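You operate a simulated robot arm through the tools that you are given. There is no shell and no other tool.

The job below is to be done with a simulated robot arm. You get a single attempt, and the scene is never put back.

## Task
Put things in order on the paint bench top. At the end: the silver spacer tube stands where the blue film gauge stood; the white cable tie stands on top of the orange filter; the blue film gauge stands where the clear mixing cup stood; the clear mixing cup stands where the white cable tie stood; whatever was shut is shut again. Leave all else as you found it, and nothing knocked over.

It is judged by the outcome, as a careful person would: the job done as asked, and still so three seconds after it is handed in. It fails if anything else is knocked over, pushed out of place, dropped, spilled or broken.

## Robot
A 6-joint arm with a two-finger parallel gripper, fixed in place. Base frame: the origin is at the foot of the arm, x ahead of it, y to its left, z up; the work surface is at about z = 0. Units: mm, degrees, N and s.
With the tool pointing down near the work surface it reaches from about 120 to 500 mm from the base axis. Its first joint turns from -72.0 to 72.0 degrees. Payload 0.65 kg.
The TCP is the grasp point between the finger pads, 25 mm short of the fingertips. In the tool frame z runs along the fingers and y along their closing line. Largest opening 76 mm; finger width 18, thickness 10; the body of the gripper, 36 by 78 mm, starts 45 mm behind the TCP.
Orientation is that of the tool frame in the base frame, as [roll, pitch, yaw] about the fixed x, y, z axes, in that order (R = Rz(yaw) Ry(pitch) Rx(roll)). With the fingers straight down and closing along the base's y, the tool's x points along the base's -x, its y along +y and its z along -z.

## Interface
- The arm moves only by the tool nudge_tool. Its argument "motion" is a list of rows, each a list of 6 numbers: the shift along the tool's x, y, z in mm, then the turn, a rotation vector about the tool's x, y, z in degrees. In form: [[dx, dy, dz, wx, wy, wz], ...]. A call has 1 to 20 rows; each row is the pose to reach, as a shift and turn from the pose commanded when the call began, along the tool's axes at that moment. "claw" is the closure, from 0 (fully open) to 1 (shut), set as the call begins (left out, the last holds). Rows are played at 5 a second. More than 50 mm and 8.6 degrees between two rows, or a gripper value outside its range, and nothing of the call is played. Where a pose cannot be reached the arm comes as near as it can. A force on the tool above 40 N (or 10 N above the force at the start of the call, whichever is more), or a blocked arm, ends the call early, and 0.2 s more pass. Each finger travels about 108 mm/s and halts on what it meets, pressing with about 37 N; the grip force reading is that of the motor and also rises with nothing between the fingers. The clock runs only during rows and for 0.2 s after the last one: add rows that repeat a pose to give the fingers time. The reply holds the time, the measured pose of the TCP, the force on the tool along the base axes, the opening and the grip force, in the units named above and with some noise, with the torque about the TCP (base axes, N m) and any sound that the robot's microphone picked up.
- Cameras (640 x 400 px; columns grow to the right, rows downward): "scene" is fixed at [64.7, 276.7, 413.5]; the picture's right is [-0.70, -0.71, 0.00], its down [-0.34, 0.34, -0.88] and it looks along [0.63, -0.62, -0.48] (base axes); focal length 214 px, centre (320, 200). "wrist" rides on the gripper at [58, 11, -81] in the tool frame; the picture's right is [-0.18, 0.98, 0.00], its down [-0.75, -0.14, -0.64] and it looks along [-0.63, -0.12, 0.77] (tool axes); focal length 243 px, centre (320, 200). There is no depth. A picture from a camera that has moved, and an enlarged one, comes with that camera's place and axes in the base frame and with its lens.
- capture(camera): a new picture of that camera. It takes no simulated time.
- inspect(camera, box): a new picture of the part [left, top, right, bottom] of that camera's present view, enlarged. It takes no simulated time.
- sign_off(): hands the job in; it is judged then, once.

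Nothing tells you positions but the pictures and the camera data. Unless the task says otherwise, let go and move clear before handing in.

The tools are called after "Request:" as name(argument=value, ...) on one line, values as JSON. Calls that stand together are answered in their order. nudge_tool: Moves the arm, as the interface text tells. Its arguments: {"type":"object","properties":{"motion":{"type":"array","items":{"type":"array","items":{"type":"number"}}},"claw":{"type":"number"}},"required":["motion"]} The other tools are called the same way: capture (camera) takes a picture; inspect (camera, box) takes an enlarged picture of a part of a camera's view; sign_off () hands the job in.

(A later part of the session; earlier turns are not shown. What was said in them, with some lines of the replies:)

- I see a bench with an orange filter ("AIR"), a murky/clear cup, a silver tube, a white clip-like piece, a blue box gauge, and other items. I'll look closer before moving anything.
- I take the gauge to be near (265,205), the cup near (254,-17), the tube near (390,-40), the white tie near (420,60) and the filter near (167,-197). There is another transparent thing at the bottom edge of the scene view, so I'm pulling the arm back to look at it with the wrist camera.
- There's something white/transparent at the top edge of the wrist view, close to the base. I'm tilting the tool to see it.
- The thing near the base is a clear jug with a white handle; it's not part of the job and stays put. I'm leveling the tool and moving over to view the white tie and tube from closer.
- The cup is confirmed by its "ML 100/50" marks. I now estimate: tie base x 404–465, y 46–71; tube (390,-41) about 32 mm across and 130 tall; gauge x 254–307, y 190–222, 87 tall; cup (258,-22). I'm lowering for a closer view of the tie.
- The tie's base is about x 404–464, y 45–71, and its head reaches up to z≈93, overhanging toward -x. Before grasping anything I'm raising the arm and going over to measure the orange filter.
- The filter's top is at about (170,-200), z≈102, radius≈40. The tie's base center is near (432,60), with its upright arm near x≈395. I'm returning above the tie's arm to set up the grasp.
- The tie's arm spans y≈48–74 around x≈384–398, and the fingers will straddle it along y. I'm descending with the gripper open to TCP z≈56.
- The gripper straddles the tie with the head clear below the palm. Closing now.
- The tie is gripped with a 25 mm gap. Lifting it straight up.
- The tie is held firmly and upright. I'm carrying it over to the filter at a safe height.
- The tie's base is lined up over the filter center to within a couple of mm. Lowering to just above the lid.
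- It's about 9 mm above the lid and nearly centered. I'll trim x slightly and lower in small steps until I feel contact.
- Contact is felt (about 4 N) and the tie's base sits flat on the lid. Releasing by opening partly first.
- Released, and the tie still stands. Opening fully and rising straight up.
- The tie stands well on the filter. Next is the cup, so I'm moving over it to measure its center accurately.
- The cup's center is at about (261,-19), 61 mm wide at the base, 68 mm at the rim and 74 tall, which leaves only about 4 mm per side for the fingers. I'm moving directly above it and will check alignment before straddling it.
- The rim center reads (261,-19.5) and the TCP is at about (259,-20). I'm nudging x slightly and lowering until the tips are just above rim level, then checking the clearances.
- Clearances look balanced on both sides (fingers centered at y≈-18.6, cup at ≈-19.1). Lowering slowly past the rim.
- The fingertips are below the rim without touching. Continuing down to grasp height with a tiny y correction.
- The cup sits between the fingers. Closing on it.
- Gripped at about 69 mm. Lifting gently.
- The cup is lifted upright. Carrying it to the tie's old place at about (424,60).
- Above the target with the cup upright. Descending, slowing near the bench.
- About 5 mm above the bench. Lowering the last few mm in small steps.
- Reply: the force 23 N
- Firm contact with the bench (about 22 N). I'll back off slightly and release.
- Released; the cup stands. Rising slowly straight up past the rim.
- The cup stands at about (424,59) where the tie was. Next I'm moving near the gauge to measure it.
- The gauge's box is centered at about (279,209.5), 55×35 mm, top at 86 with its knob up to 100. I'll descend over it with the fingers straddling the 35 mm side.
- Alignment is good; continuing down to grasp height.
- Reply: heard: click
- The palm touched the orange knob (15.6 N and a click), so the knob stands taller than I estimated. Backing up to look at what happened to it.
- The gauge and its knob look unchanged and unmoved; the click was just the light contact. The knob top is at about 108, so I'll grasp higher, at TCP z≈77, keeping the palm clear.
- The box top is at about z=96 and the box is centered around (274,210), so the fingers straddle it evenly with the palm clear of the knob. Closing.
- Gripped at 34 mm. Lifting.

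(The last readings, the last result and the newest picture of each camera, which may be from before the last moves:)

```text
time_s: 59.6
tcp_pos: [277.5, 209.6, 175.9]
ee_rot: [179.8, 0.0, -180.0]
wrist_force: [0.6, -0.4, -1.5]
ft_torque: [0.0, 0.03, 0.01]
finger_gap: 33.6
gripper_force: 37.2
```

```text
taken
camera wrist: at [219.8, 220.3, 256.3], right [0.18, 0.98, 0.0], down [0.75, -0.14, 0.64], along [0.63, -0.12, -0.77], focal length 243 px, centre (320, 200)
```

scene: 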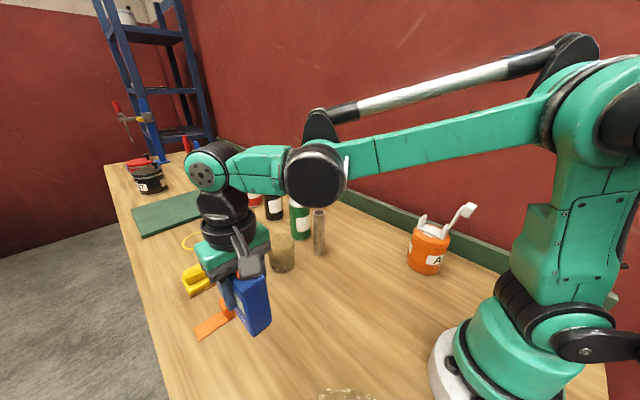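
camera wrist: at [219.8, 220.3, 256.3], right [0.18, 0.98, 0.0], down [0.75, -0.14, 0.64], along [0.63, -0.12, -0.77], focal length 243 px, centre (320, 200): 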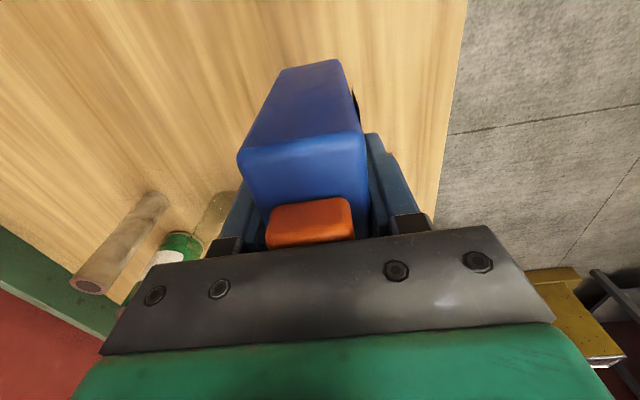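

The gauge is held upright. Carrying it to the cup's old place at about (261,-19).

Request:
nudge_tool(motion=[[0.5, -8, 0, 0, 0, 0], [1.5, -24, 0, 0, 0, 0], [3, -45, 0, 0, 0, 0], [4.2, -68, 0, 0, 0, 0], [5.5, -91, 0, 0, 0, 0], [7, -114, 0, 0, 0, 0], [8.2, -137, 0, 0, 0, 0], [9.6, -160, 0, 0, 0, 0], [11, -183, 0, 0, 0, 0], [12.2, -204, 0, 0, 0, 0], [13.2, -220, 0, 0, 0, 0], [13.7, -228.8, 0, 0, 0, 0], [13.7, -228.8, 0, 0, 0, 0], [13.7, -228.8, 0, 0, 0, 0]])

Request:
capture(camera="scene")

Request:
capture(camera="wrist")

```text
time_s: 62.6
tcp_pos: [263.9, -18.7, 174.0]
ee_rot: [179.9, 0.0, -179.9]
wrist_force: [0.0, 0.6, -1.3]
ft_torque: [0.02, -0.05, 0.02]
finger_gap: 33.6
gripper_force: 37.0
```

```text
taken
```

scene: 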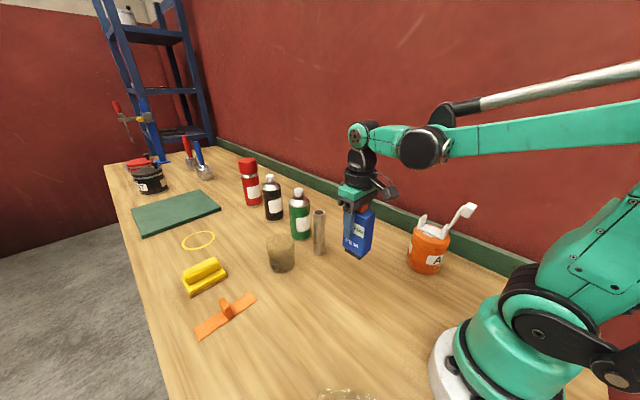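

```text
taken
camera wrist: at [206.2, -7.5, 255.6], right [0.18, 0.98, 0.0], down [0.75, -0.14, 0.64], along [0.63, -0.12, -0.77], focal length 243 px, centre (320, 200)
```

wrist: 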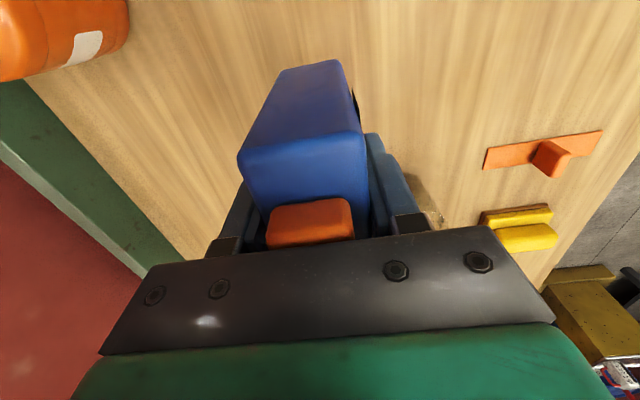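

Above the target. Descending, slowing near the bench.

Request:
nudge_tool(motion=[[0, 0, 8, 0, 0, 0], [0, 0, 22, 0, 0, 0], [0, 0, 38, 0, 0, 0], [0, 0, 54, 0, 0, 0], [0, 0, 68, 0, 0, 0], [0, 0, 80, 0, 0, 0], [0, 0, 88, 0, 0, 0], [0, 0, 93, 0, 0, 0], [0, 0, 95, 0, 0, 0], [0, 0, 95, 0, 0, 0]])

Request:
inspect(camera="scene", box=[310, 190, 410, 300])

```text
time_s: 64.8
tcp_pos: [264.7, -20.1, 79.6]
ee_rot: [179.9, 0.0, 180.0]
wrist_force: [-0.2, -0.3, -1.6]
ft_torque: [0.0, -0.01, 0.0]
finger_gap: 33.7
gripper_force: 37.1
```

```text
3.64 times, centred on (360, 245) of scene
camera zoom: at [64.7, 276.7, 413.5], right [-0.7, -0.71, 0.0], down [-0.34, 0.34, -0.88], along [0.63, -0.62, -0.48], focal length 780 px, centre (174, 36)
```

zoom: 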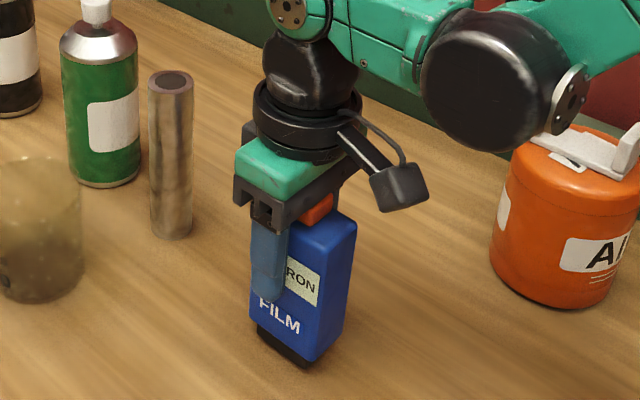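

Request:
nudge_tool(motion=[[0, 0.5, 1, 0, 0, 0], [0, 0.5, 2, 0, 0, 0], [0, 0.5, 2, 0, 0, 0]])

Request:
inspect(camera="scene", box=[335, 220, 385, 290])

```text
time_s: 65.6
tcp_pos: [262.8, -18.3, 78.9]
ee_rot: [179.9, 0.1, -179.8]
wrist_force: [0.0, 0.3, -2.2]
ft_torque: [0.02, -0.03, 0.02]
finger_gap: 33.9
gripper_force: 36.8
```

```text
5.71 times, centred on (360, 255) of scene
camera zoom: at [64.7, 276.7, 413.5], right [-0.7, -0.71, 0.0], down [-0.34, 0.34, -0.88], along [0.63, -0.62, -0.48], focal length 1226 px, centre (91, -114)
```

zoom: 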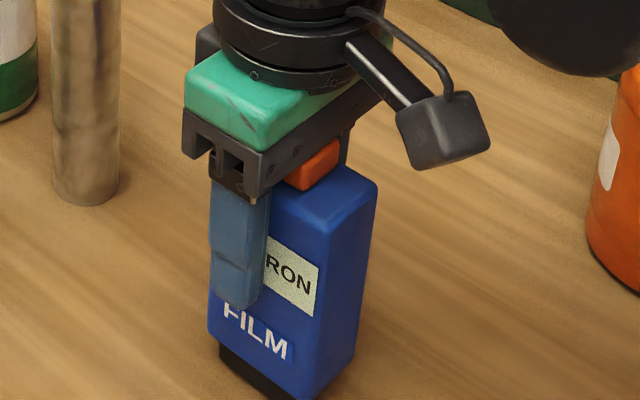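

Request:
nudge_tool(motion=[[0, 0, 0.7, 0, 0, 0], [0, 0, 1.4, 0, 0, 0], [0, 0, 1.4, 0, 0, 0]])

```text
time_s: 66.4
tcp_pos: [263.5, -18.0, 78.8]
ee_rot: [179.9, -0.1, -180.0]
wrist_force: [-0.7, 0.0, -2.4]
ft_torque: [-0.01, 0.01, 0.02]
finger_gap: 33.7
gripper_force: 37.5
```

Request:
nudge_tool(motion=[[0, 0, 0.7, 0, 0, 0], [0, 0, 1.2, 0, 0, 0], [0, 0, 1.2, 0, 0, 0]])

Request:
inspect(camera="scene", box=[335, 230, 385, 300])

```text
time_s: 67.2
tcp_pos: [262.5, -17.8, 76.6]
ee_rot: [179.9, 0.0, -179.9]
wrist_force: [-1.2, 1.5, 9.5]
ft_torque: [0.04, 0.07, -0.04]
finger_gap: 33.9
gripper_force: 37.3
```

```text
5.71 times, centred on (360, 265) of scene
camera zoom: at [64.7, 276.7, 413.5], right [-0.7, -0.71, 0.0], down [-0.34, 0.34, -0.88], along [0.63, -0.62, -0.48], focal length 1226 px, centre (91, -171)
```

zoom: 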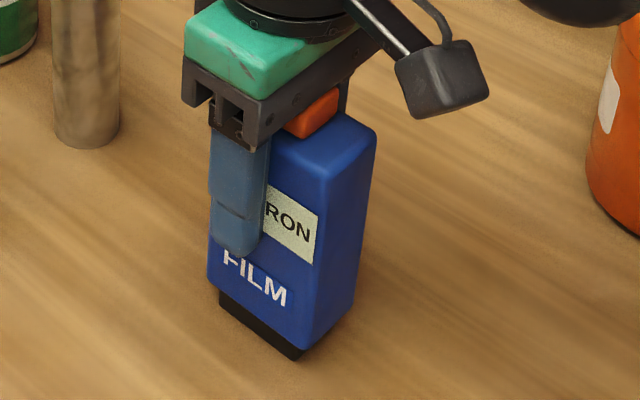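

Contact is felt (9.5 N). Releasing.

Request:
nudge_tool(motion=[[0, 0, 0, 0, 0, 0], [0, 0, 0, 0, 0, 0], [0, 0, 0, 0, 0, 0]], claw=0.4)

Request:
inspect(camera="scene", box=[335, 230, 385, 300])

Request:
capture(camera="wrist")

```text
time_s: 68.0
tcp_pos: [264.0, -18.5, 77.0]
ee_rot: [179.8, 0.0, -179.9]
wrist_force: [0.4, -0.3, -0.5]
ft_torque: [0.0, -0.04, 0.02]
finger_gap: 45.6
gripper_force: 0.1
```

```text
5.71 times, centred on (360, 265) of scene
camera zoom: at [64.7, 276.7, 413.5], right [-0.7, -0.71, 0.0], down [-0.34, 0.34, -0.88], along [0.63, -0.62, -0.48], focal length 1226 px, centre (91, -171)
```

zoom: 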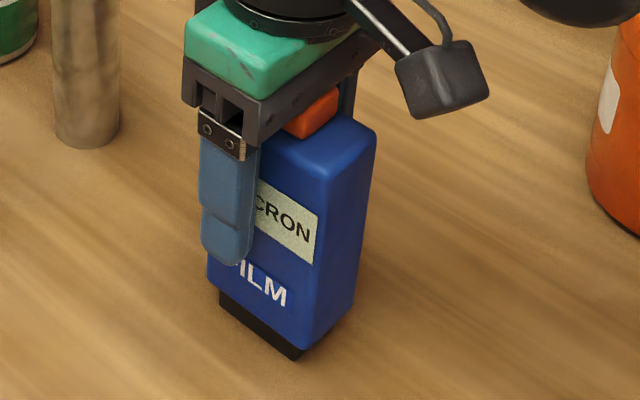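

```text
taken
camera wrist: at [205.9, -7.4, 156.5], right [0.18, 0.98, 0.0], down [0.75, -0.14, 0.64], along [0.63, -0.12, -0.77], focal length 243 px, centre (320, 200)
```

wrist: 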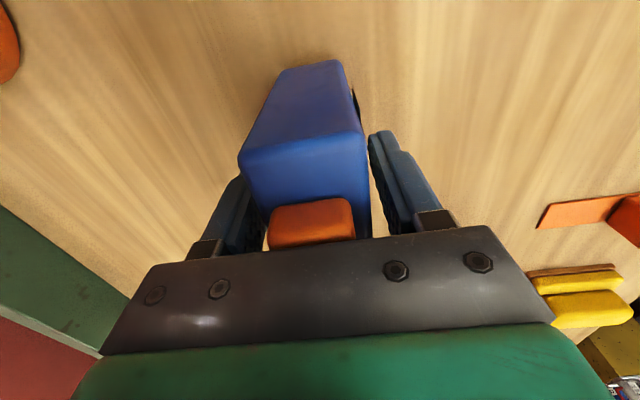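

Released; the gauge stands steadily. Opening fully and rising.

Request:
nudge_tool(motion=[[0, 0, 0, 0, 0, 0], [0, 0, 0, 0, 0, 0], [0, 0, -8, 0, 0, 0], [0, 0, -22, 0, 0, 0], [0, 0, -40, 0, 0, 0], [0, 0, -62, 0, 0, 0], [0, 0, -86, 0, 0, 0], [0, 0, -110, 0, 0, 0], [0, 0, -123, 0, 0, 0], [0, 0, -123, 0, 0, 0]], claw=0)

Request:
capture(camera="scene")

Request:
capture(camera="wrist")

```text
time_s: 70.2
tcp_pos: [261.6, -17.9, 200.4]
ee_rot: [179.8, -0.1, -180.0]
wrist_force: [0.1, -0.6, 0.0]
ft_torque: [0.06, -0.01, -0.02]
finger_gap: 75.8
gripper_force: 0.0
```

```text
taken
```

scene: 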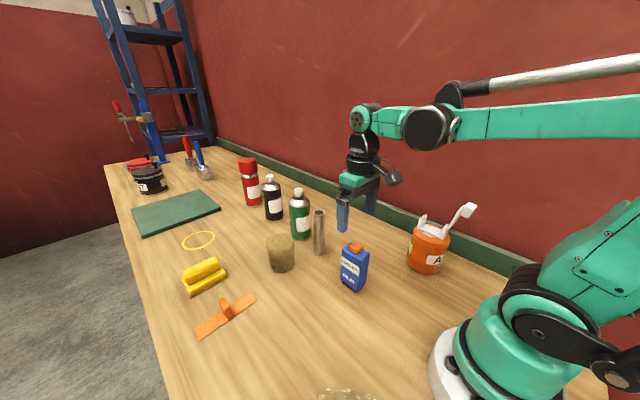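

```text
taken
camera wrist: at [204.7, -7.1, 280.3], right [0.18, 0.98, 0.0], down [0.75, -0.14, 0.64], along [0.63, -0.12, -0.77], focal length 243 px, centre (320, 200)
```

wrist: 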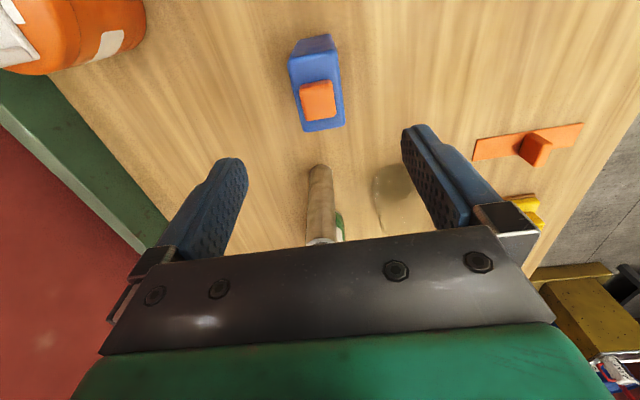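

The gauge stands at the cup's old place. Now for the silver tube, near (390,-41.5) and about 130 tall; I'm moving up and over for a closer measurement.

Request:
nudge_tool(motion=[[-10, -3, -15, 0, 0, 0], [-28, -8, -30, 0, 0, 0], [-48, -13, -40, 0, 0, 0], [-68, -19, -45, 0, 0, 0], [-85, -23, -45, 0, 0, 0], [-85, -23, -45, 0, 0, 0]])

Request:
capture(camera="wrist")

Request:
inspect(camera="wrist", box=[250, 50, 400, 200])

```text
time_s: 71.6
tcp_pos: [347.9, -41.0, 244.4]
ee_rot: [179.9, -0.1, 180.0]
wrist_force: [-0.2, 0.1, -0.6]
ft_torque: [-0.01, -0.03, 0.01]
finger_gap: 76.0
gripper_force: 0.0
```

```text
taken
camera wrist: at [290.9, -30.5, 325.1], right [0.18, 0.98, 0.0], down [0.75, -0.14, 0.64], along [0.63, -0.12, -0.77], focal length 243 px, centre (320, 200)
```

wrist: 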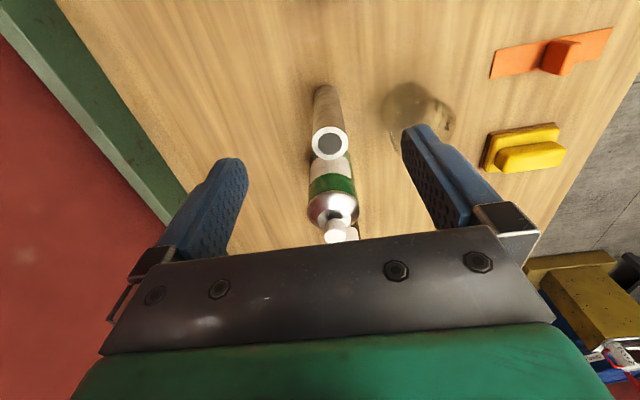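

```text
2.67 times, centred on (325, 125) of wrist
camera zoom: at [290.9, -30.5, 325.1], right [0.18, 0.98, 0.0], down [0.75, -0.14, 0.64], along [0.63, -0.12, -0.77], focal length 647 px, centre (307, 400)
```

zoom: 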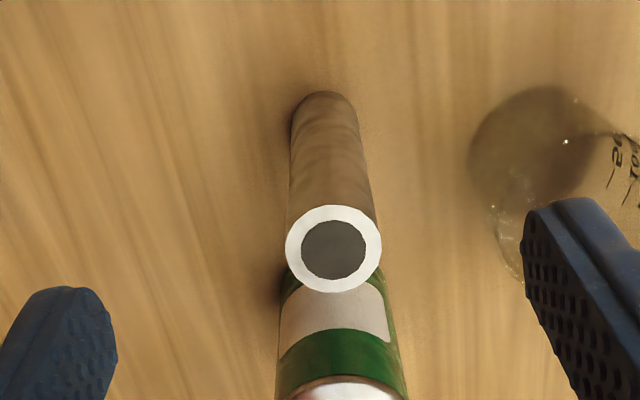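

The tube measures center (389.4,-40), diameter about 32, height 130. Moving above it, then straddling it with the palm kept above its top.

Request:
nudge_tool(motion=[[-15, 0.5, 10, 0, 0, 0], [-30, 0.8, 25, 0, 0, 0], [-41, 1.1, 45, 0, 0, 0], [-41, 1.1, 70, 0, 0, 0], [-41, 1.1, 70, 0, 0, 0]])

Request:
capture(camera="wrist")

Request:
inspect(camera="scene", box=[250, 150, 370, 290])

```text
time_s: 72.8
tcp_pos: [389.7, -39.4, 174.2]
ee_rot: [179.9, -0.1, 180.0]
wrist_force: [0.0, -0.1, 0.5]
ft_torque: [0.02, 0.0, -0.01]
finger_gap: 76.0
gripper_force: 0.0
```

```text
taken
camera wrist: at [332.2, -28.6, 254.1], right [0.18, 0.98, 0.0], down [0.75, -0.14, 0.64], along [0.63, -0.12, -0.77], focal length 243 px, centre (320, 200)
```

wrist: 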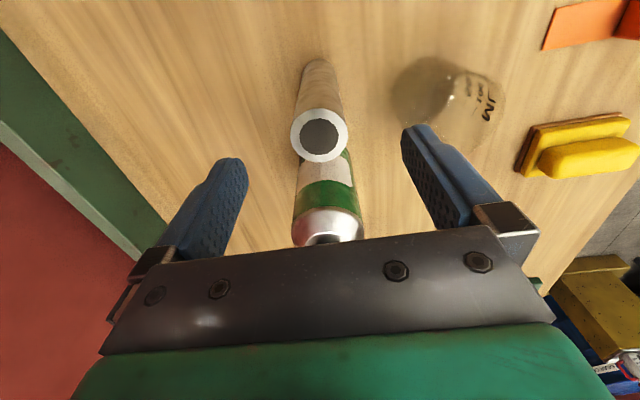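

```text
2.86 times, centred on (310, 220) of scene
camera zoom: at [64.7, 276.7, 413.5], right [-0.7, -0.71, 0.0], down [-0.34, 0.34, -0.88], along [0.63, -0.62, -0.48], focal length 613 px, centre (349, 143)
```

zoom: 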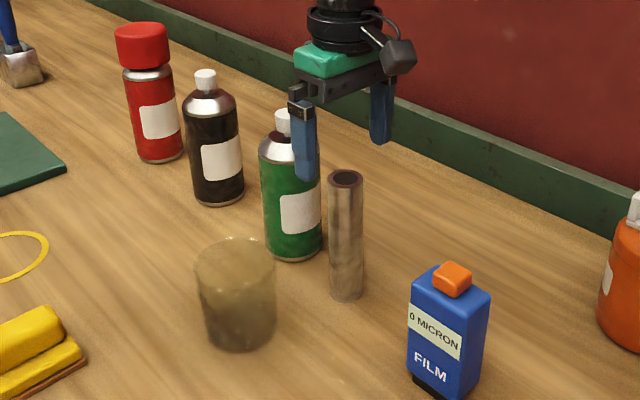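

Aligned. Descending to TCP z≈100 around the tube.

Request:
nudge_tool(motion=[[0.5, 0, 12, 0, 0, 0], [0.5, 0, 26, 0, 0, 0], [0.5, 0, 40, 0, 0, 0], [0.5, 0, 54, 0, 0, 0], [0.5, 0, 66, 0, 0, 0], [0.5, 0, 73, 0, 0, 0], [0.5, 0, 73, 0, 0, 0]])

Request:
capture(camera="wrist")

Request:
inspect(camera="scene", box=[250, 150, 370, 290])

```text
time_s: 74.4
tcp_pos: [388.5, -39.3, 102.1]
ee_rot: [179.9, -0.1, 180.0]
wrist_force: [-0.2, 0.2, 0.5]
ft_torque: [-0.03, 0.0, 0.0]
finger_gap: 75.9
gripper_force: 0.1
```

```text
taken
camera wrist: at [331.3, -29.1, 182.1], right [0.18, 0.98, 0.0], down [0.75, -0.14, 0.64], along [0.63, -0.12, -0.77], focal length 243 px, centre (320, 200)
```

wrist: 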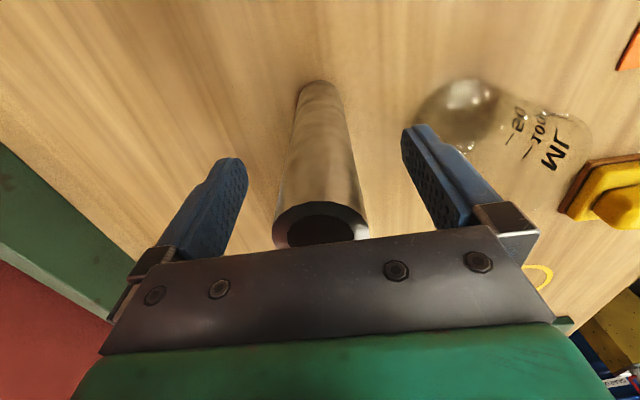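

```text
2.86 times, centred on (310, 220) of scene
camera zoom: at [64.7, 276.7, 413.5], right [-0.7, -0.71, 0.0], down [-0.34, 0.34, -0.88], along [0.63, -0.62, -0.48], focal length 613 px, centre (349, 143)
```

zoom: 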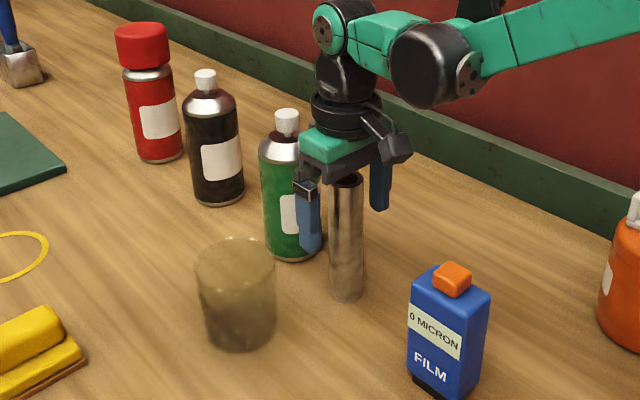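

Straddled with no contact. I'll close in two stages so the tall tube isn't knocked.

Request:
nudge_tool(motion=[[0, 0, 0, 0, 0, 0], [0, 0, 0, 0, 0, 0], [0, 0, 0, 0, 0, 0]], claw=0.53)

Request:
inspect(camera="wrist", box=[220, 60, 420, 250])

```text
time_s: 75.2
tcp_pos: [389.6, -39.1, 102.5]
ee_rot: [179.9, -0.1, 180.0]
wrist_force: [-0.2, -0.2, -0.5]
ft_torque: [-0.03, 0.01, 0.0]
finger_gap: 35.8
gripper_force: 0.1
```

```text
2.11 times, centred on (320, 155) of wrist
camera zoom: at [331.3, -29.1, 182.2], right [0.18, 0.98, 0.0], down [0.75, -0.14, 0.64], along [0.63, -0.12, -0.77], focal length 511 px, centre (320, 295)
```

zoom: 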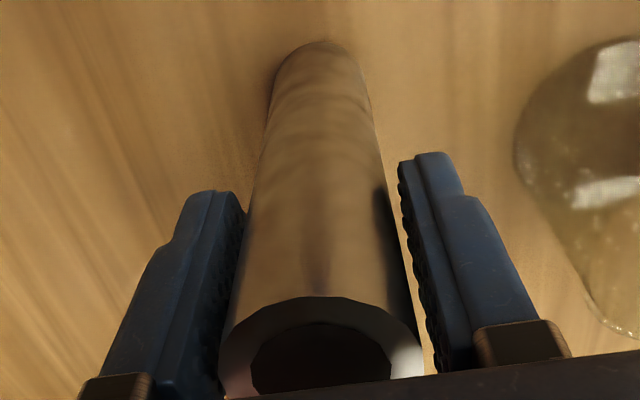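

Request:
nudge_tool(motion=[[0, -0.6, 0, 0, 0, 0], [0, -1.1, 0, 0, 0, 0], [0, -1.1, 0, 0, 0, 0]])

Request:
inspect(camera="wrist", box=[220, 60, 420, 250])

```text
time_s: 76.0
tcp_pos: [388.9, -40.6, 101.6]
ee_rot: [179.9, 0.0, -180.0]
wrist_force: [-0.3, -0.6, 0.0]
ft_torque: [0.02, -0.03, 0.01]
finger_gap: 36.0
gripper_force: 0.0
```

```text
2.11 times, centred on (320, 155) of wrist
camera zoom: at [331.5, -29.9, 182.2], right [0.18, 0.98, 0.0], down [0.75, -0.14, 0.64], along [0.63, -0.12, -0.77], focal length 511 px, centre (320, 295)
```

zoom: 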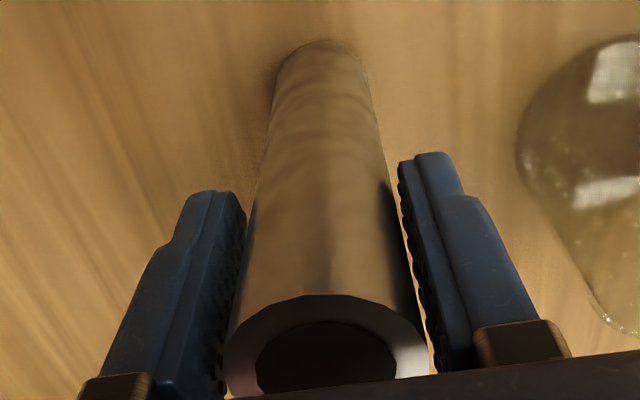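

Centered now. Closing the rest of the way.

Request:
nudge_tool(motion=[[0, 0, 0, 0, 0, 0], [0, 0, 0, 0, 0, 0], [0, 0, 0, 0, 0, 0]], claw=1)

Request:
inspect(camera="scene", box=[270, 180, 360, 280])

```text
time_s: 76.8
tcp_pos: [388.7, -39.6, 101.1]
ee_rot: [179.9, 0.0, -180.0]
wrist_force: [0.7, 0.3, 0.7]
ft_torque: [0.02, -0.04, -0.02]
finger_gap: 31.1
gripper_force: 37.1
```

```text
4.00 times, centred on (315, 230) of scene
camera zoom: at [64.7, 276.7, 413.5], right [-0.7, -0.71, 0.0], down [-0.34, 0.34, -0.88], along [0.63, -0.62, -0.48], focal length 858 px, centre (340, 80)
```

zoom: 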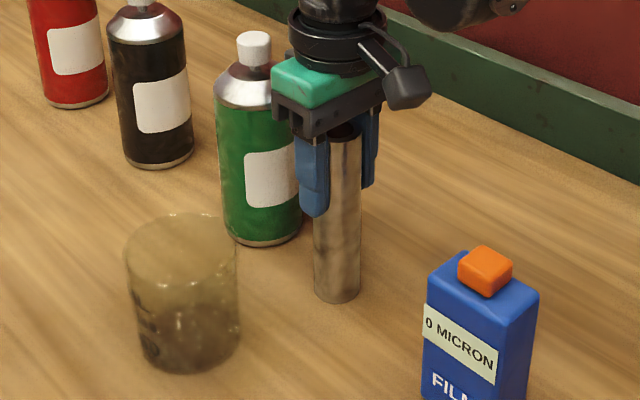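

Gripped at 31 mm. Lifting the tube straight up.

Request:
nudge_tool(motion=[[0, 0, -3, 0, 0, 0], [0, 0, -9, 0, 0, 0], [0, 0, -18, 0, 0, 0], [0, 0, -30, 0, 0, 0], [0, 0, -45, 0, 0, 0], [0, 0, -62, 0, 0, 0], [0, 0, -80, 0, 0, 0], [0, 0, -98, 0, 0, 0], [0, 0, -112, 0, 0, 0], [0, 0, -120, 0, 0, 0], [0, 0, -120, 0, 0, 0]])

Request:
capture(camera="scene")

Request:
capture(camera="wrist")

```text
time_s: 79.2
tcp_pos: [388.0, -41.6, 221.5]
ee_rot: [180.0, -0.1, 179.9]
wrist_force: [0.5, -0.1, -1.1]
ft_torque: [0.03, 0.03, 0.03]
finger_gap: 30.8
gripper_force: 36.7
```

```text
taken
```

scene: 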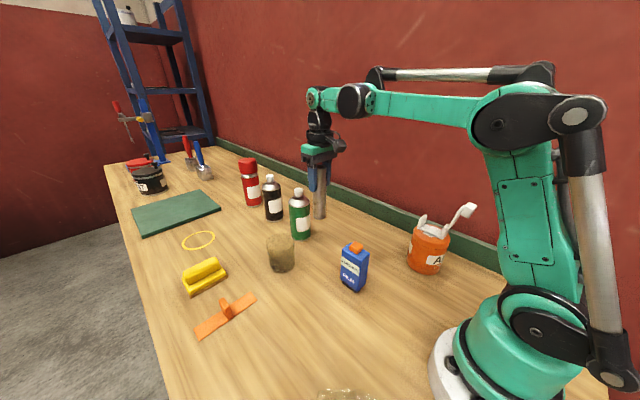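

```text
taken
camera wrist: at [330.6, -30.2, 301.4], right [0.18, 0.98, 0.0], down [0.75, -0.14, 0.64], along [0.63, -0.12, -0.77], focal length 243 px, centre (320, 200)
```

wrist: 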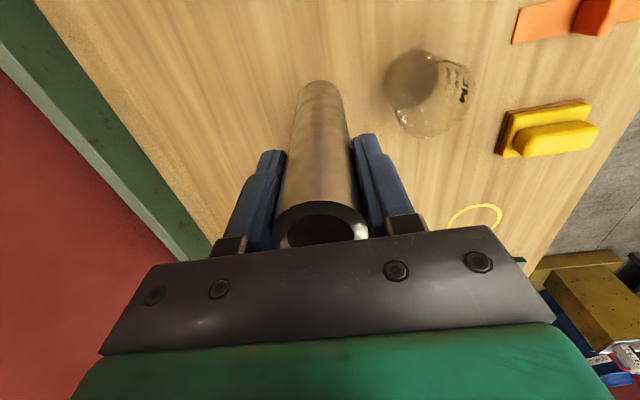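

The tube is held vertically. Carrying it to the gauge's original spot at about (274,210).

Request:
nudge_tool(motion=[[3.5, 8, 0, 0, 0, 0], [10, 22, 0, 0, 0, 0], [18, 40, 0, 0, 0, 0], [27, 60, 0, 0, 0, 0], [36.5, 80, 0, 0, 0, 0], [46, 101, 0, 0, 0, 0], [55.5, 122, 0, 0, 0, 0], [65, 143, 0, 0, 0, 0], [75, 164, 0, 0, 0, 0], [84, 185, 0, 0, 0, 0], [93, 205, 0, 0, 0, 0], [102, 224, 0, 0, 0, 0], [109, 240, 0, 0, 0, 0], [114.5, 251, 0, 0, 0, 0], [114.5, 251, 0, 0, 0, 0], [114.5, 251, 0, 0, 0, 0]])

Request:
capture(camera="scene")

Request:
capture(camera="wrist")

```text
time_s: 82.6
tcp_pos: [274.5, 209.3, 221.0]
ee_rot: [179.9, 0.0, 180.0]
wrist_force: [0.1, -0.9, -1.6]
ft_torque: [0.0, -0.01, 0.01]
finger_gap: 30.9
gripper_force: 37.2
```

```text
taken
```

scene: 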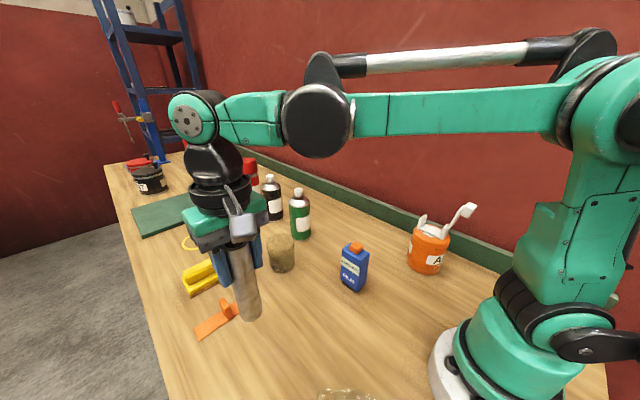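

```text
taken
camera wrist: at [216.8, 220.3, 301.6], right [0.18, 0.98, 0.0], down [0.75, -0.14, 0.64], along [0.63, -0.12, -0.77], focal length 243 px, centre (320, 200)
```

wrist: 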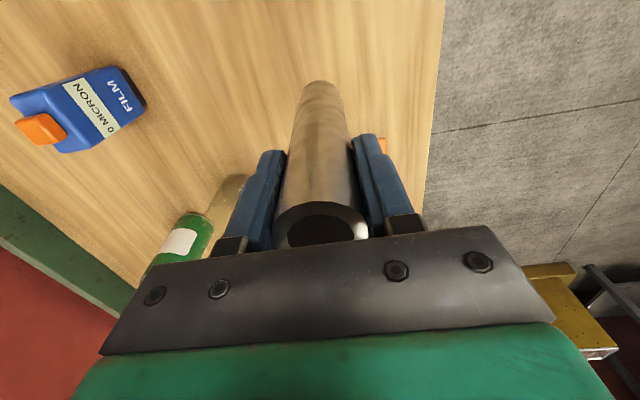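

Above the target. Descending, slowing near the bench.

Request:
nudge_tool(motion=[[0, 0, 8, 0, 0, 0], [0, 0, 22, 0, 0, 0], [0, 0, 38, 0, 0, 0], [0, 0, 55, 0, 0, 0], [0, 0, 72, 0, 0, 0], [0, 0, 88, 0, 0, 0], [0, 0, 100, 0, 0, 0], [0, 0, 108, 0, 0, 0], [0, 0, 113, 0, 0, 0], [0, 0, 115, 0, 0, 0], [0, 0, 115, 0, 0, 0]])

Request:
inspect(camera="scene", box=[200, 240, 320, 380])

```text
time_s: 85.0
tcp_pos: [273.8, 210.1, 106.4]
ee_rot: [180.0, 0.1, -180.0]
wrist_force: [0.3, -0.2, -0.8]
ft_torque: [-0.02, 0.0, 0.03]
finger_gap: 31.1
gripper_force: 37.1
```

```text
2.86 times, centred on (260, 310) of scene
camera zoom: at [64.7, 276.7, 413.5], right [-0.7, -0.71, 0.0], down [-0.34, 0.34, -0.88], along [0.63, -0.62, -0.48], focal length 613 px, centre (491, -114)
```

zoom: 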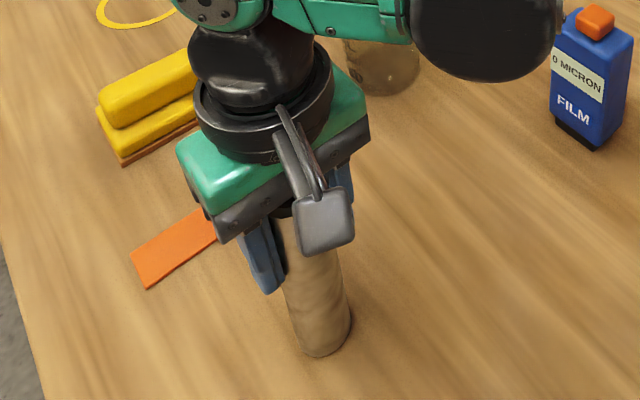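

Request:
nudge_tool(motion=[[0, 0, 1, 0, 0, 0], [0, 0, 2, 0, 0, 0], [0, 0, 3, 0, 0, 0], [0, 0, 3, 0, 0, 0]])

```text
time_s: 86.0
tcp_pos: [274.9, 211.2, 103.5]
ee_rot: [179.9, 0.0, 180.0]
wrist_force: [0.6, 0.0, -2.2]
ft_torque: [0.01, 0.02, -0.03]
finger_gap: 30.8
gripper_force: 37.4
```

Still no contact; about 2 mm to go. Continuing in fine steps.

Request:
nudge_tool(motion=[[0, 0, 0.6, 0, 0, 0], [0, 0, 1.2, 0, 0, 0], [0, 0, 1.2, 0, 0, 0]])

```text
time_s: 86.8
tcp_pos: [274.3, 209.3, 102.6]
ee_rot: [179.8, 0.0, 180.0]
wrist_force: [-0.7, 0.0, -0.5]
ft_torque: [0.01, 0.03, 0.02]
finger_gap: 30.4
gripper_force: 36.9
```

Request:
nudge_tool(motion=[[0, 0, 0.5, 0, 0, 0], [0, 0, 0.8, 0, 0, 0], [0, 0, 0.8, 0, 0, 0]])

Request:
inspect(camera="scene", box=[230, 290, 310, 380])

```text
time_s: 87.6
tcp_pos: [273.1, 210.0, 101.2]
ee_rot: [179.9, -0.1, 179.9]
wrist_force: [-0.7, 0.6, 24.7]
ft_torque: [-0.04, -0.03, 0.08]
finger_gap: 30.4
gripper_force: 37.0
```

```text
4.44 times, centred on (270, 335) of scene
camera zoom: at [64.7, 276.7, 413.6], right [-0.7, -0.71, 0.0], down [-0.34, 0.34, -0.88], along [0.63, -0.62, -0.48], focal length 953 px, centre (542, -400)
```

zoom: 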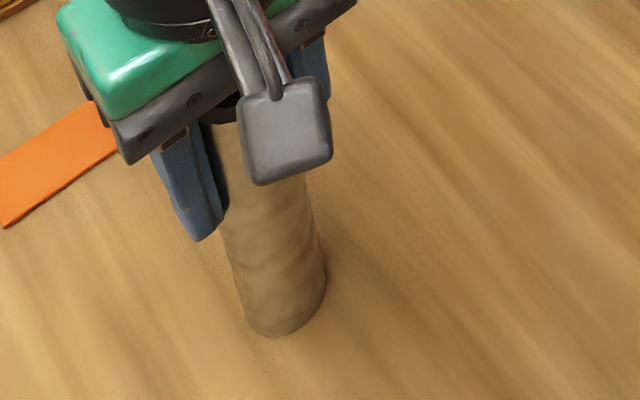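

The tube is firmly on the bench (24.7 N). Backing off slightly, then opening the fingers just a few mm.

Request:
nudge_tool(motion=[[0, 0, -0.3, 0, 0, 0], [0, 0, -0.4, 0, 0, 0], [0, 0, -0.4, 0, 0, 0]])

Request:
nudge_tool(motion=[[0, 0, 0, 0, 0, 0], [0, 0, 0, 0, 0, 0], [0, 0, 0, 0, 0, 0]], claw=0.5)

Request:
inspect(camera="wrist", box=[220, 60, 420, 250])

Request:
inspect(camera="scene", box=[230, 290, 310, 380])

```text
time_s: 88.4
tcp_pos: [273.4, 209.7, 103.4]
ee_rot: [179.8, 0.0, -179.8]
wrist_force: [0.3, 0.4, -2.1]
ft_torque: [0.01, -0.01, 0.01]
finger_gap: 30.5
gripper_force: 37.0
```

```text
time_s: 89.2
tcp_pos: [272.6, 209.7, 101.9]
ee_rot: [179.9, 0.1, 180.0]
wrist_force: [1.2, 1.1, 0.6]
ft_torque: [0.03, -0.01, -0.01]
finger_gap: 38.0
gripper_force: 0.0
```

```text
2.11 times, centred on (320, 155) of wrist
camera zoom: at [216.1, 220.6, 182.8], right [0.18, 0.98, 0.0], down [0.75, -0.14, 0.64], along [0.63, -0.12, -0.77], focal length 511 px, centre (320, 295)
```

zoom: 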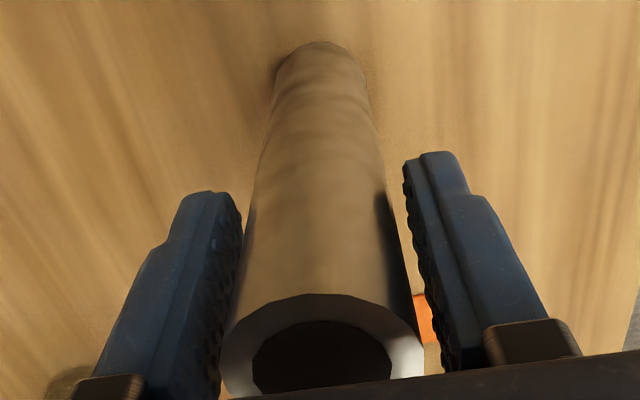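

```text
4.44 times, centred on (270, 335) of scene
camera zoom: at [64.7, 276.7, 413.5], right [-0.7, -0.71, 0.0], down [-0.34, 0.34, -0.88], along [0.63, -0.62, -0.48], focal length 953 px, centre (542, -400)
```

zoom: 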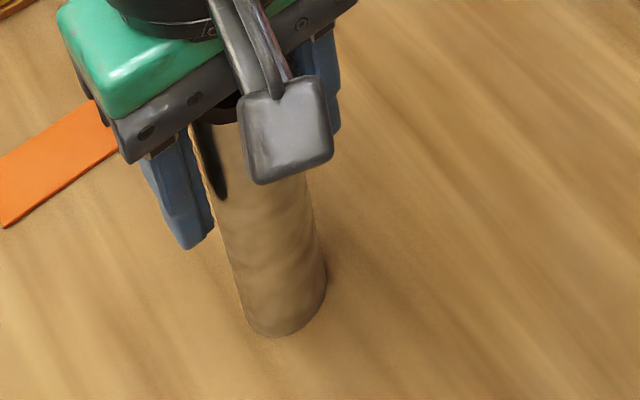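

The tube stands freely between the opened fingers. Opening fully, then rising slowly.

Request:
nudge_tool(motion=[[0, 0, 0, 0, 0, 0], [0, 0, 0, 0, 0, 0], [0, 0, 0, 0, 0, 0]], claw=0)

Request:
nudge_tool(motion=[[0, 0, -6, 0, 0, 0], [0, 0, -16, 0, 0, 0], [0, 0, -28, 0, 0, 0], [0, 0, -42, 0, 0, 0], [0, 0, -58, 0, 0, 0], [0, 0, -78, 0, 0, 0], [0, 0, -100, 0, 0, 0], [0, 0, -120, 0, 0, 0], [0, 0, -135, 0, 0, 0], [0, 0, -135, 0, 0, 0]])

Request:
capture(camera="scene")

Request:
capture(camera="wrist")

```text
time_s: 90.0
tcp_pos: [273.8, 209.6, 101.8]
ee_rot: [179.9, 0.0, 179.9]
wrist_force: [-0.3, -0.6, 0.2]
ft_torque: [0.02, 0.0, 0.02]
finger_gap: 76.1
gripper_force: 0.0
```

```text
time_s: 92.2
tcp_pos: [273.9, 209.1, 236.5]
ee_rot: [179.9, -0.1, 180.0]
wrist_force: [0.5, 0.6, -0.1]
ft_torque: [0.02, 0.05, -0.01]
finger_gap: 75.9
gripper_force: 0.0
```

```text
taken
```

scene: 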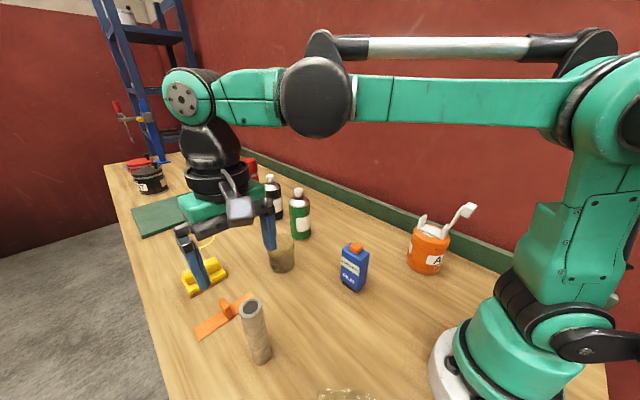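

```text
taken
camera wrist: at [217.0, 219.7, 316.7], right [0.18, 0.98, 0.0], down [0.75, -0.14, 0.64], along [0.63, -0.12, -0.77], focal length 243 px, centre (320, 200)
```

wrist: 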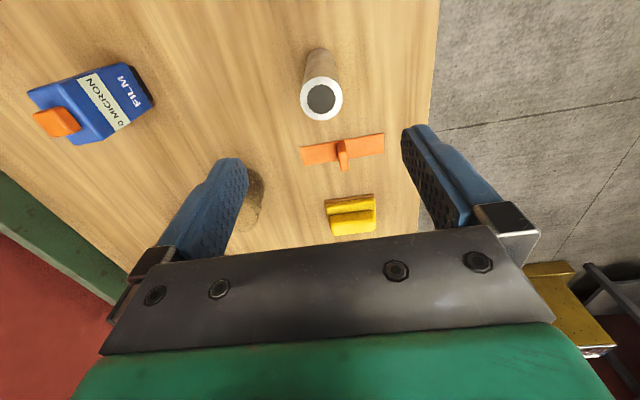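

All four items are placed. Moving the arm back to a clear pose and checking everything.

Request:
nudge_tool(motion=[[5, -15, -20, 0, 0, 0], [15, -35, -40, 0, 0, 0], [28, -58, -58, 0, 0, 0], [40, -80, -72, 0, 0, 0], [50, -102, -80, 0, 0, 0], [50, -102, -80, 0, 0, 0]])

Request:
capture(camera="scene")

Request:
capture(camera="wrist")

Request:
inspect(camera="scene", box=[180, 200, 480, 390])

Request:
inspect(camera="scene", box=[330, 230, 390, 300])

```text
time_s: 93.6
tcp_pos: [224.7, 107.6, 315.8]
ee_rot: [179.9, 0.1, -179.9]
wrist_force: [-0.4, 0.0, 0.2]
ft_torque: [0.01, -0.02, 0.02]
finger_gap: 75.9
gripper_force: 0.0
```

```text
taken
```

scene: 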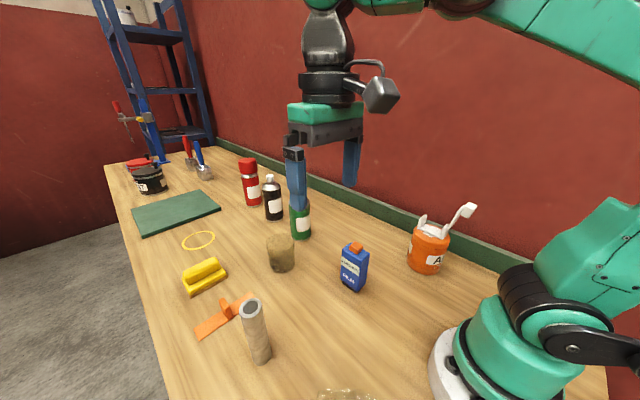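

```text
taken
camera wrist: at [167.2, 118.3, 396.1], right [0.18, 0.98, 0.0], down [0.75, -0.14, 0.64], along [0.63, -0.12, -0.77], focal length 243 px, centre (320, 200)
```

wrist: 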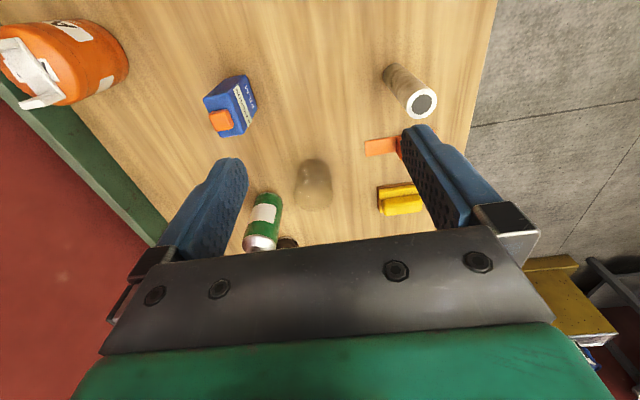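

```text
2.11 times, centred on (330, 295) of scene
camera zoom: at [64.7, 276.7, 413.5], right [-0.7, -0.71, 0.0], down [-0.34, 0.34, -0.88], along [0.63, -0.62, -0.48], focal length 452 px, centre (299, 0)
```

zoom: 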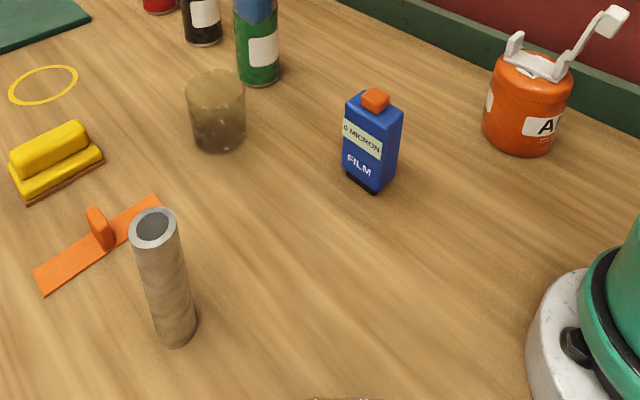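

```text
5.71 times, centred on (360, 265) of scene
camera zoom: at [64.7, 276.7, 413.5], right [-0.7, -0.71, 0.0], down [-0.34, 0.34, -0.88], along [0.63, -0.62, -0.48], focal length 1226 px, centre (91, -171)
```

zoom: 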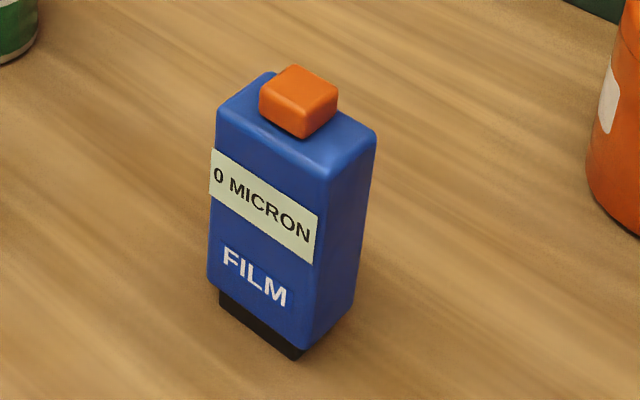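

Request:
inspect(camera="scene", box=[345, 250, 375, 285])

Request:
inspect(camera="wrist", box=[195, 65, 265, 145])

Request:
inspect(camera="scene", box=[395, 190, 485, 280])

Request:
inspect(camera="scene", box=[240, 210, 330, 290])

```text
11.43 times, centred on (360, 268) of scene
camera zoom: at [64.7, 276.7, 413.5], right [-0.7, -0.71, 0.0], down [-0.34, 0.34, -0.88], along [0.63, -0.62, -0.48], focal length 2451 px, centre (-137, -571)
```

zoom: 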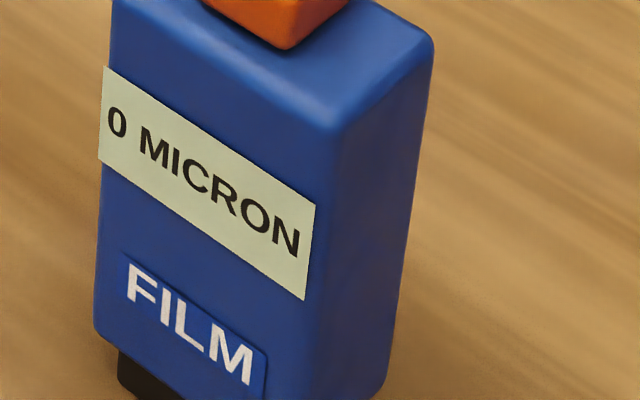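

```text
5.00 times, centred on (230, 105) of wrist
camera zoom: at [167.2, 118.3, 396.1], right [0.18, 0.98, 0.0], down [0.75, -0.14, 0.64], along [0.63, -0.12, -0.77], focal length 1213 px, centre (770, 675)
```

zoom: 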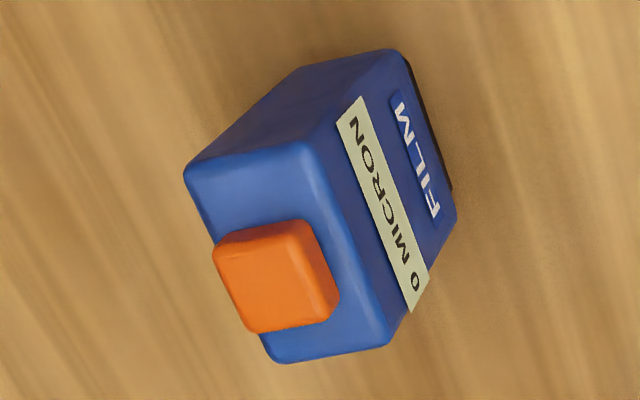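

```text
4.44 times, centred on (440, 235) of scene
camera zoom: at [64.7, 276.7, 413.5], right [-0.7, -0.71, 0.0], down [-0.34, 0.34, -0.88], along [0.63, -0.62, -0.48], focal length 953 px, centre (-213, 44)
```

zoom: 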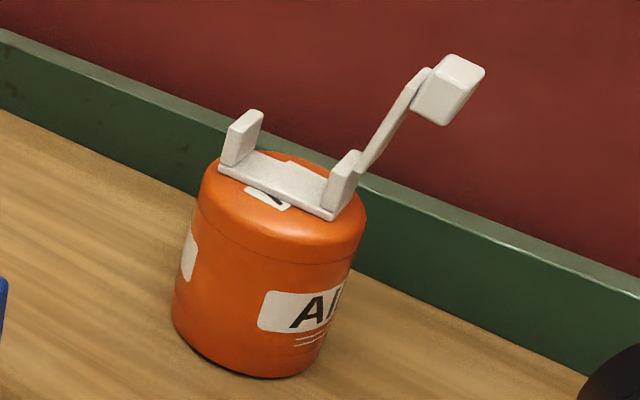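

```text
5.00 times, centred on (285, 250) of scene
camera zoom: at [64.7, 276.7, 413.5], right [-0.7, -0.71, 0.0], down [-0.34, 0.34, -0.88], along [0.63, -0.62, -0.48], focal length 1072 px, centre (495, -50)
```

zoom: 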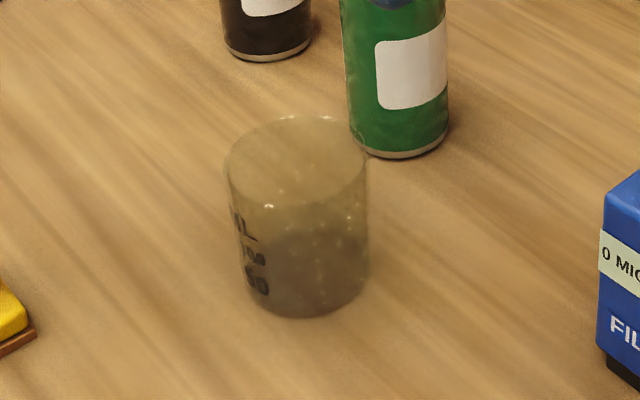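

The tube stands at the gauge's old spot, the gauge at the cup's, the cup at the tie's, and the tie sits upright on the orange filter's lid. The other bench items look as they were at the start, and the arm is open and clear. Handing in.

One thing to report: on my first try at the gauge, the palm pressed its orange knob (about 15 N) and I heard a click. The gauge didn't move, but its display reads "0 MICRON", which may differ from what it showed before.

Request:
sign_off()

```text
The job is handed in.
```

I moved all four items and handed the job in. Nothing was knocked over, but I pressed a button on the film gauge by accident.

| Item | Where it is now |
|---|---|
| White cable tie | Upright on the orange filter's lid |
| Clear mixing cup | Where the cable tie stood, about (424, 59). I set it between the middle of the tie's foot and the middle of its full length, so it is about 8 mm from the foot's centre |
| Blue film gauge | Where the mixing cup stood, about (260, -18) |
| Silver spacer tube | Where the film gauge stood, about (274, 210) |

**The accidental press:** on my first approach to the gauge I underestimated how tall its orange knob is. The gripper pressed it with about 15 N, and there was a click. The gauge did not move and the knob looks the same. Its display now reads "0 MICRON". I couldn't read it clearly beforehand, so I think it may have changed but can't be sure. I didn't press it again, because I don't know what that would do.

I didn't open anything, so there was nothing to shut again. The rest of the bench looked unchanged in the last pictures. The gripper is open and the arm is back near where it started.
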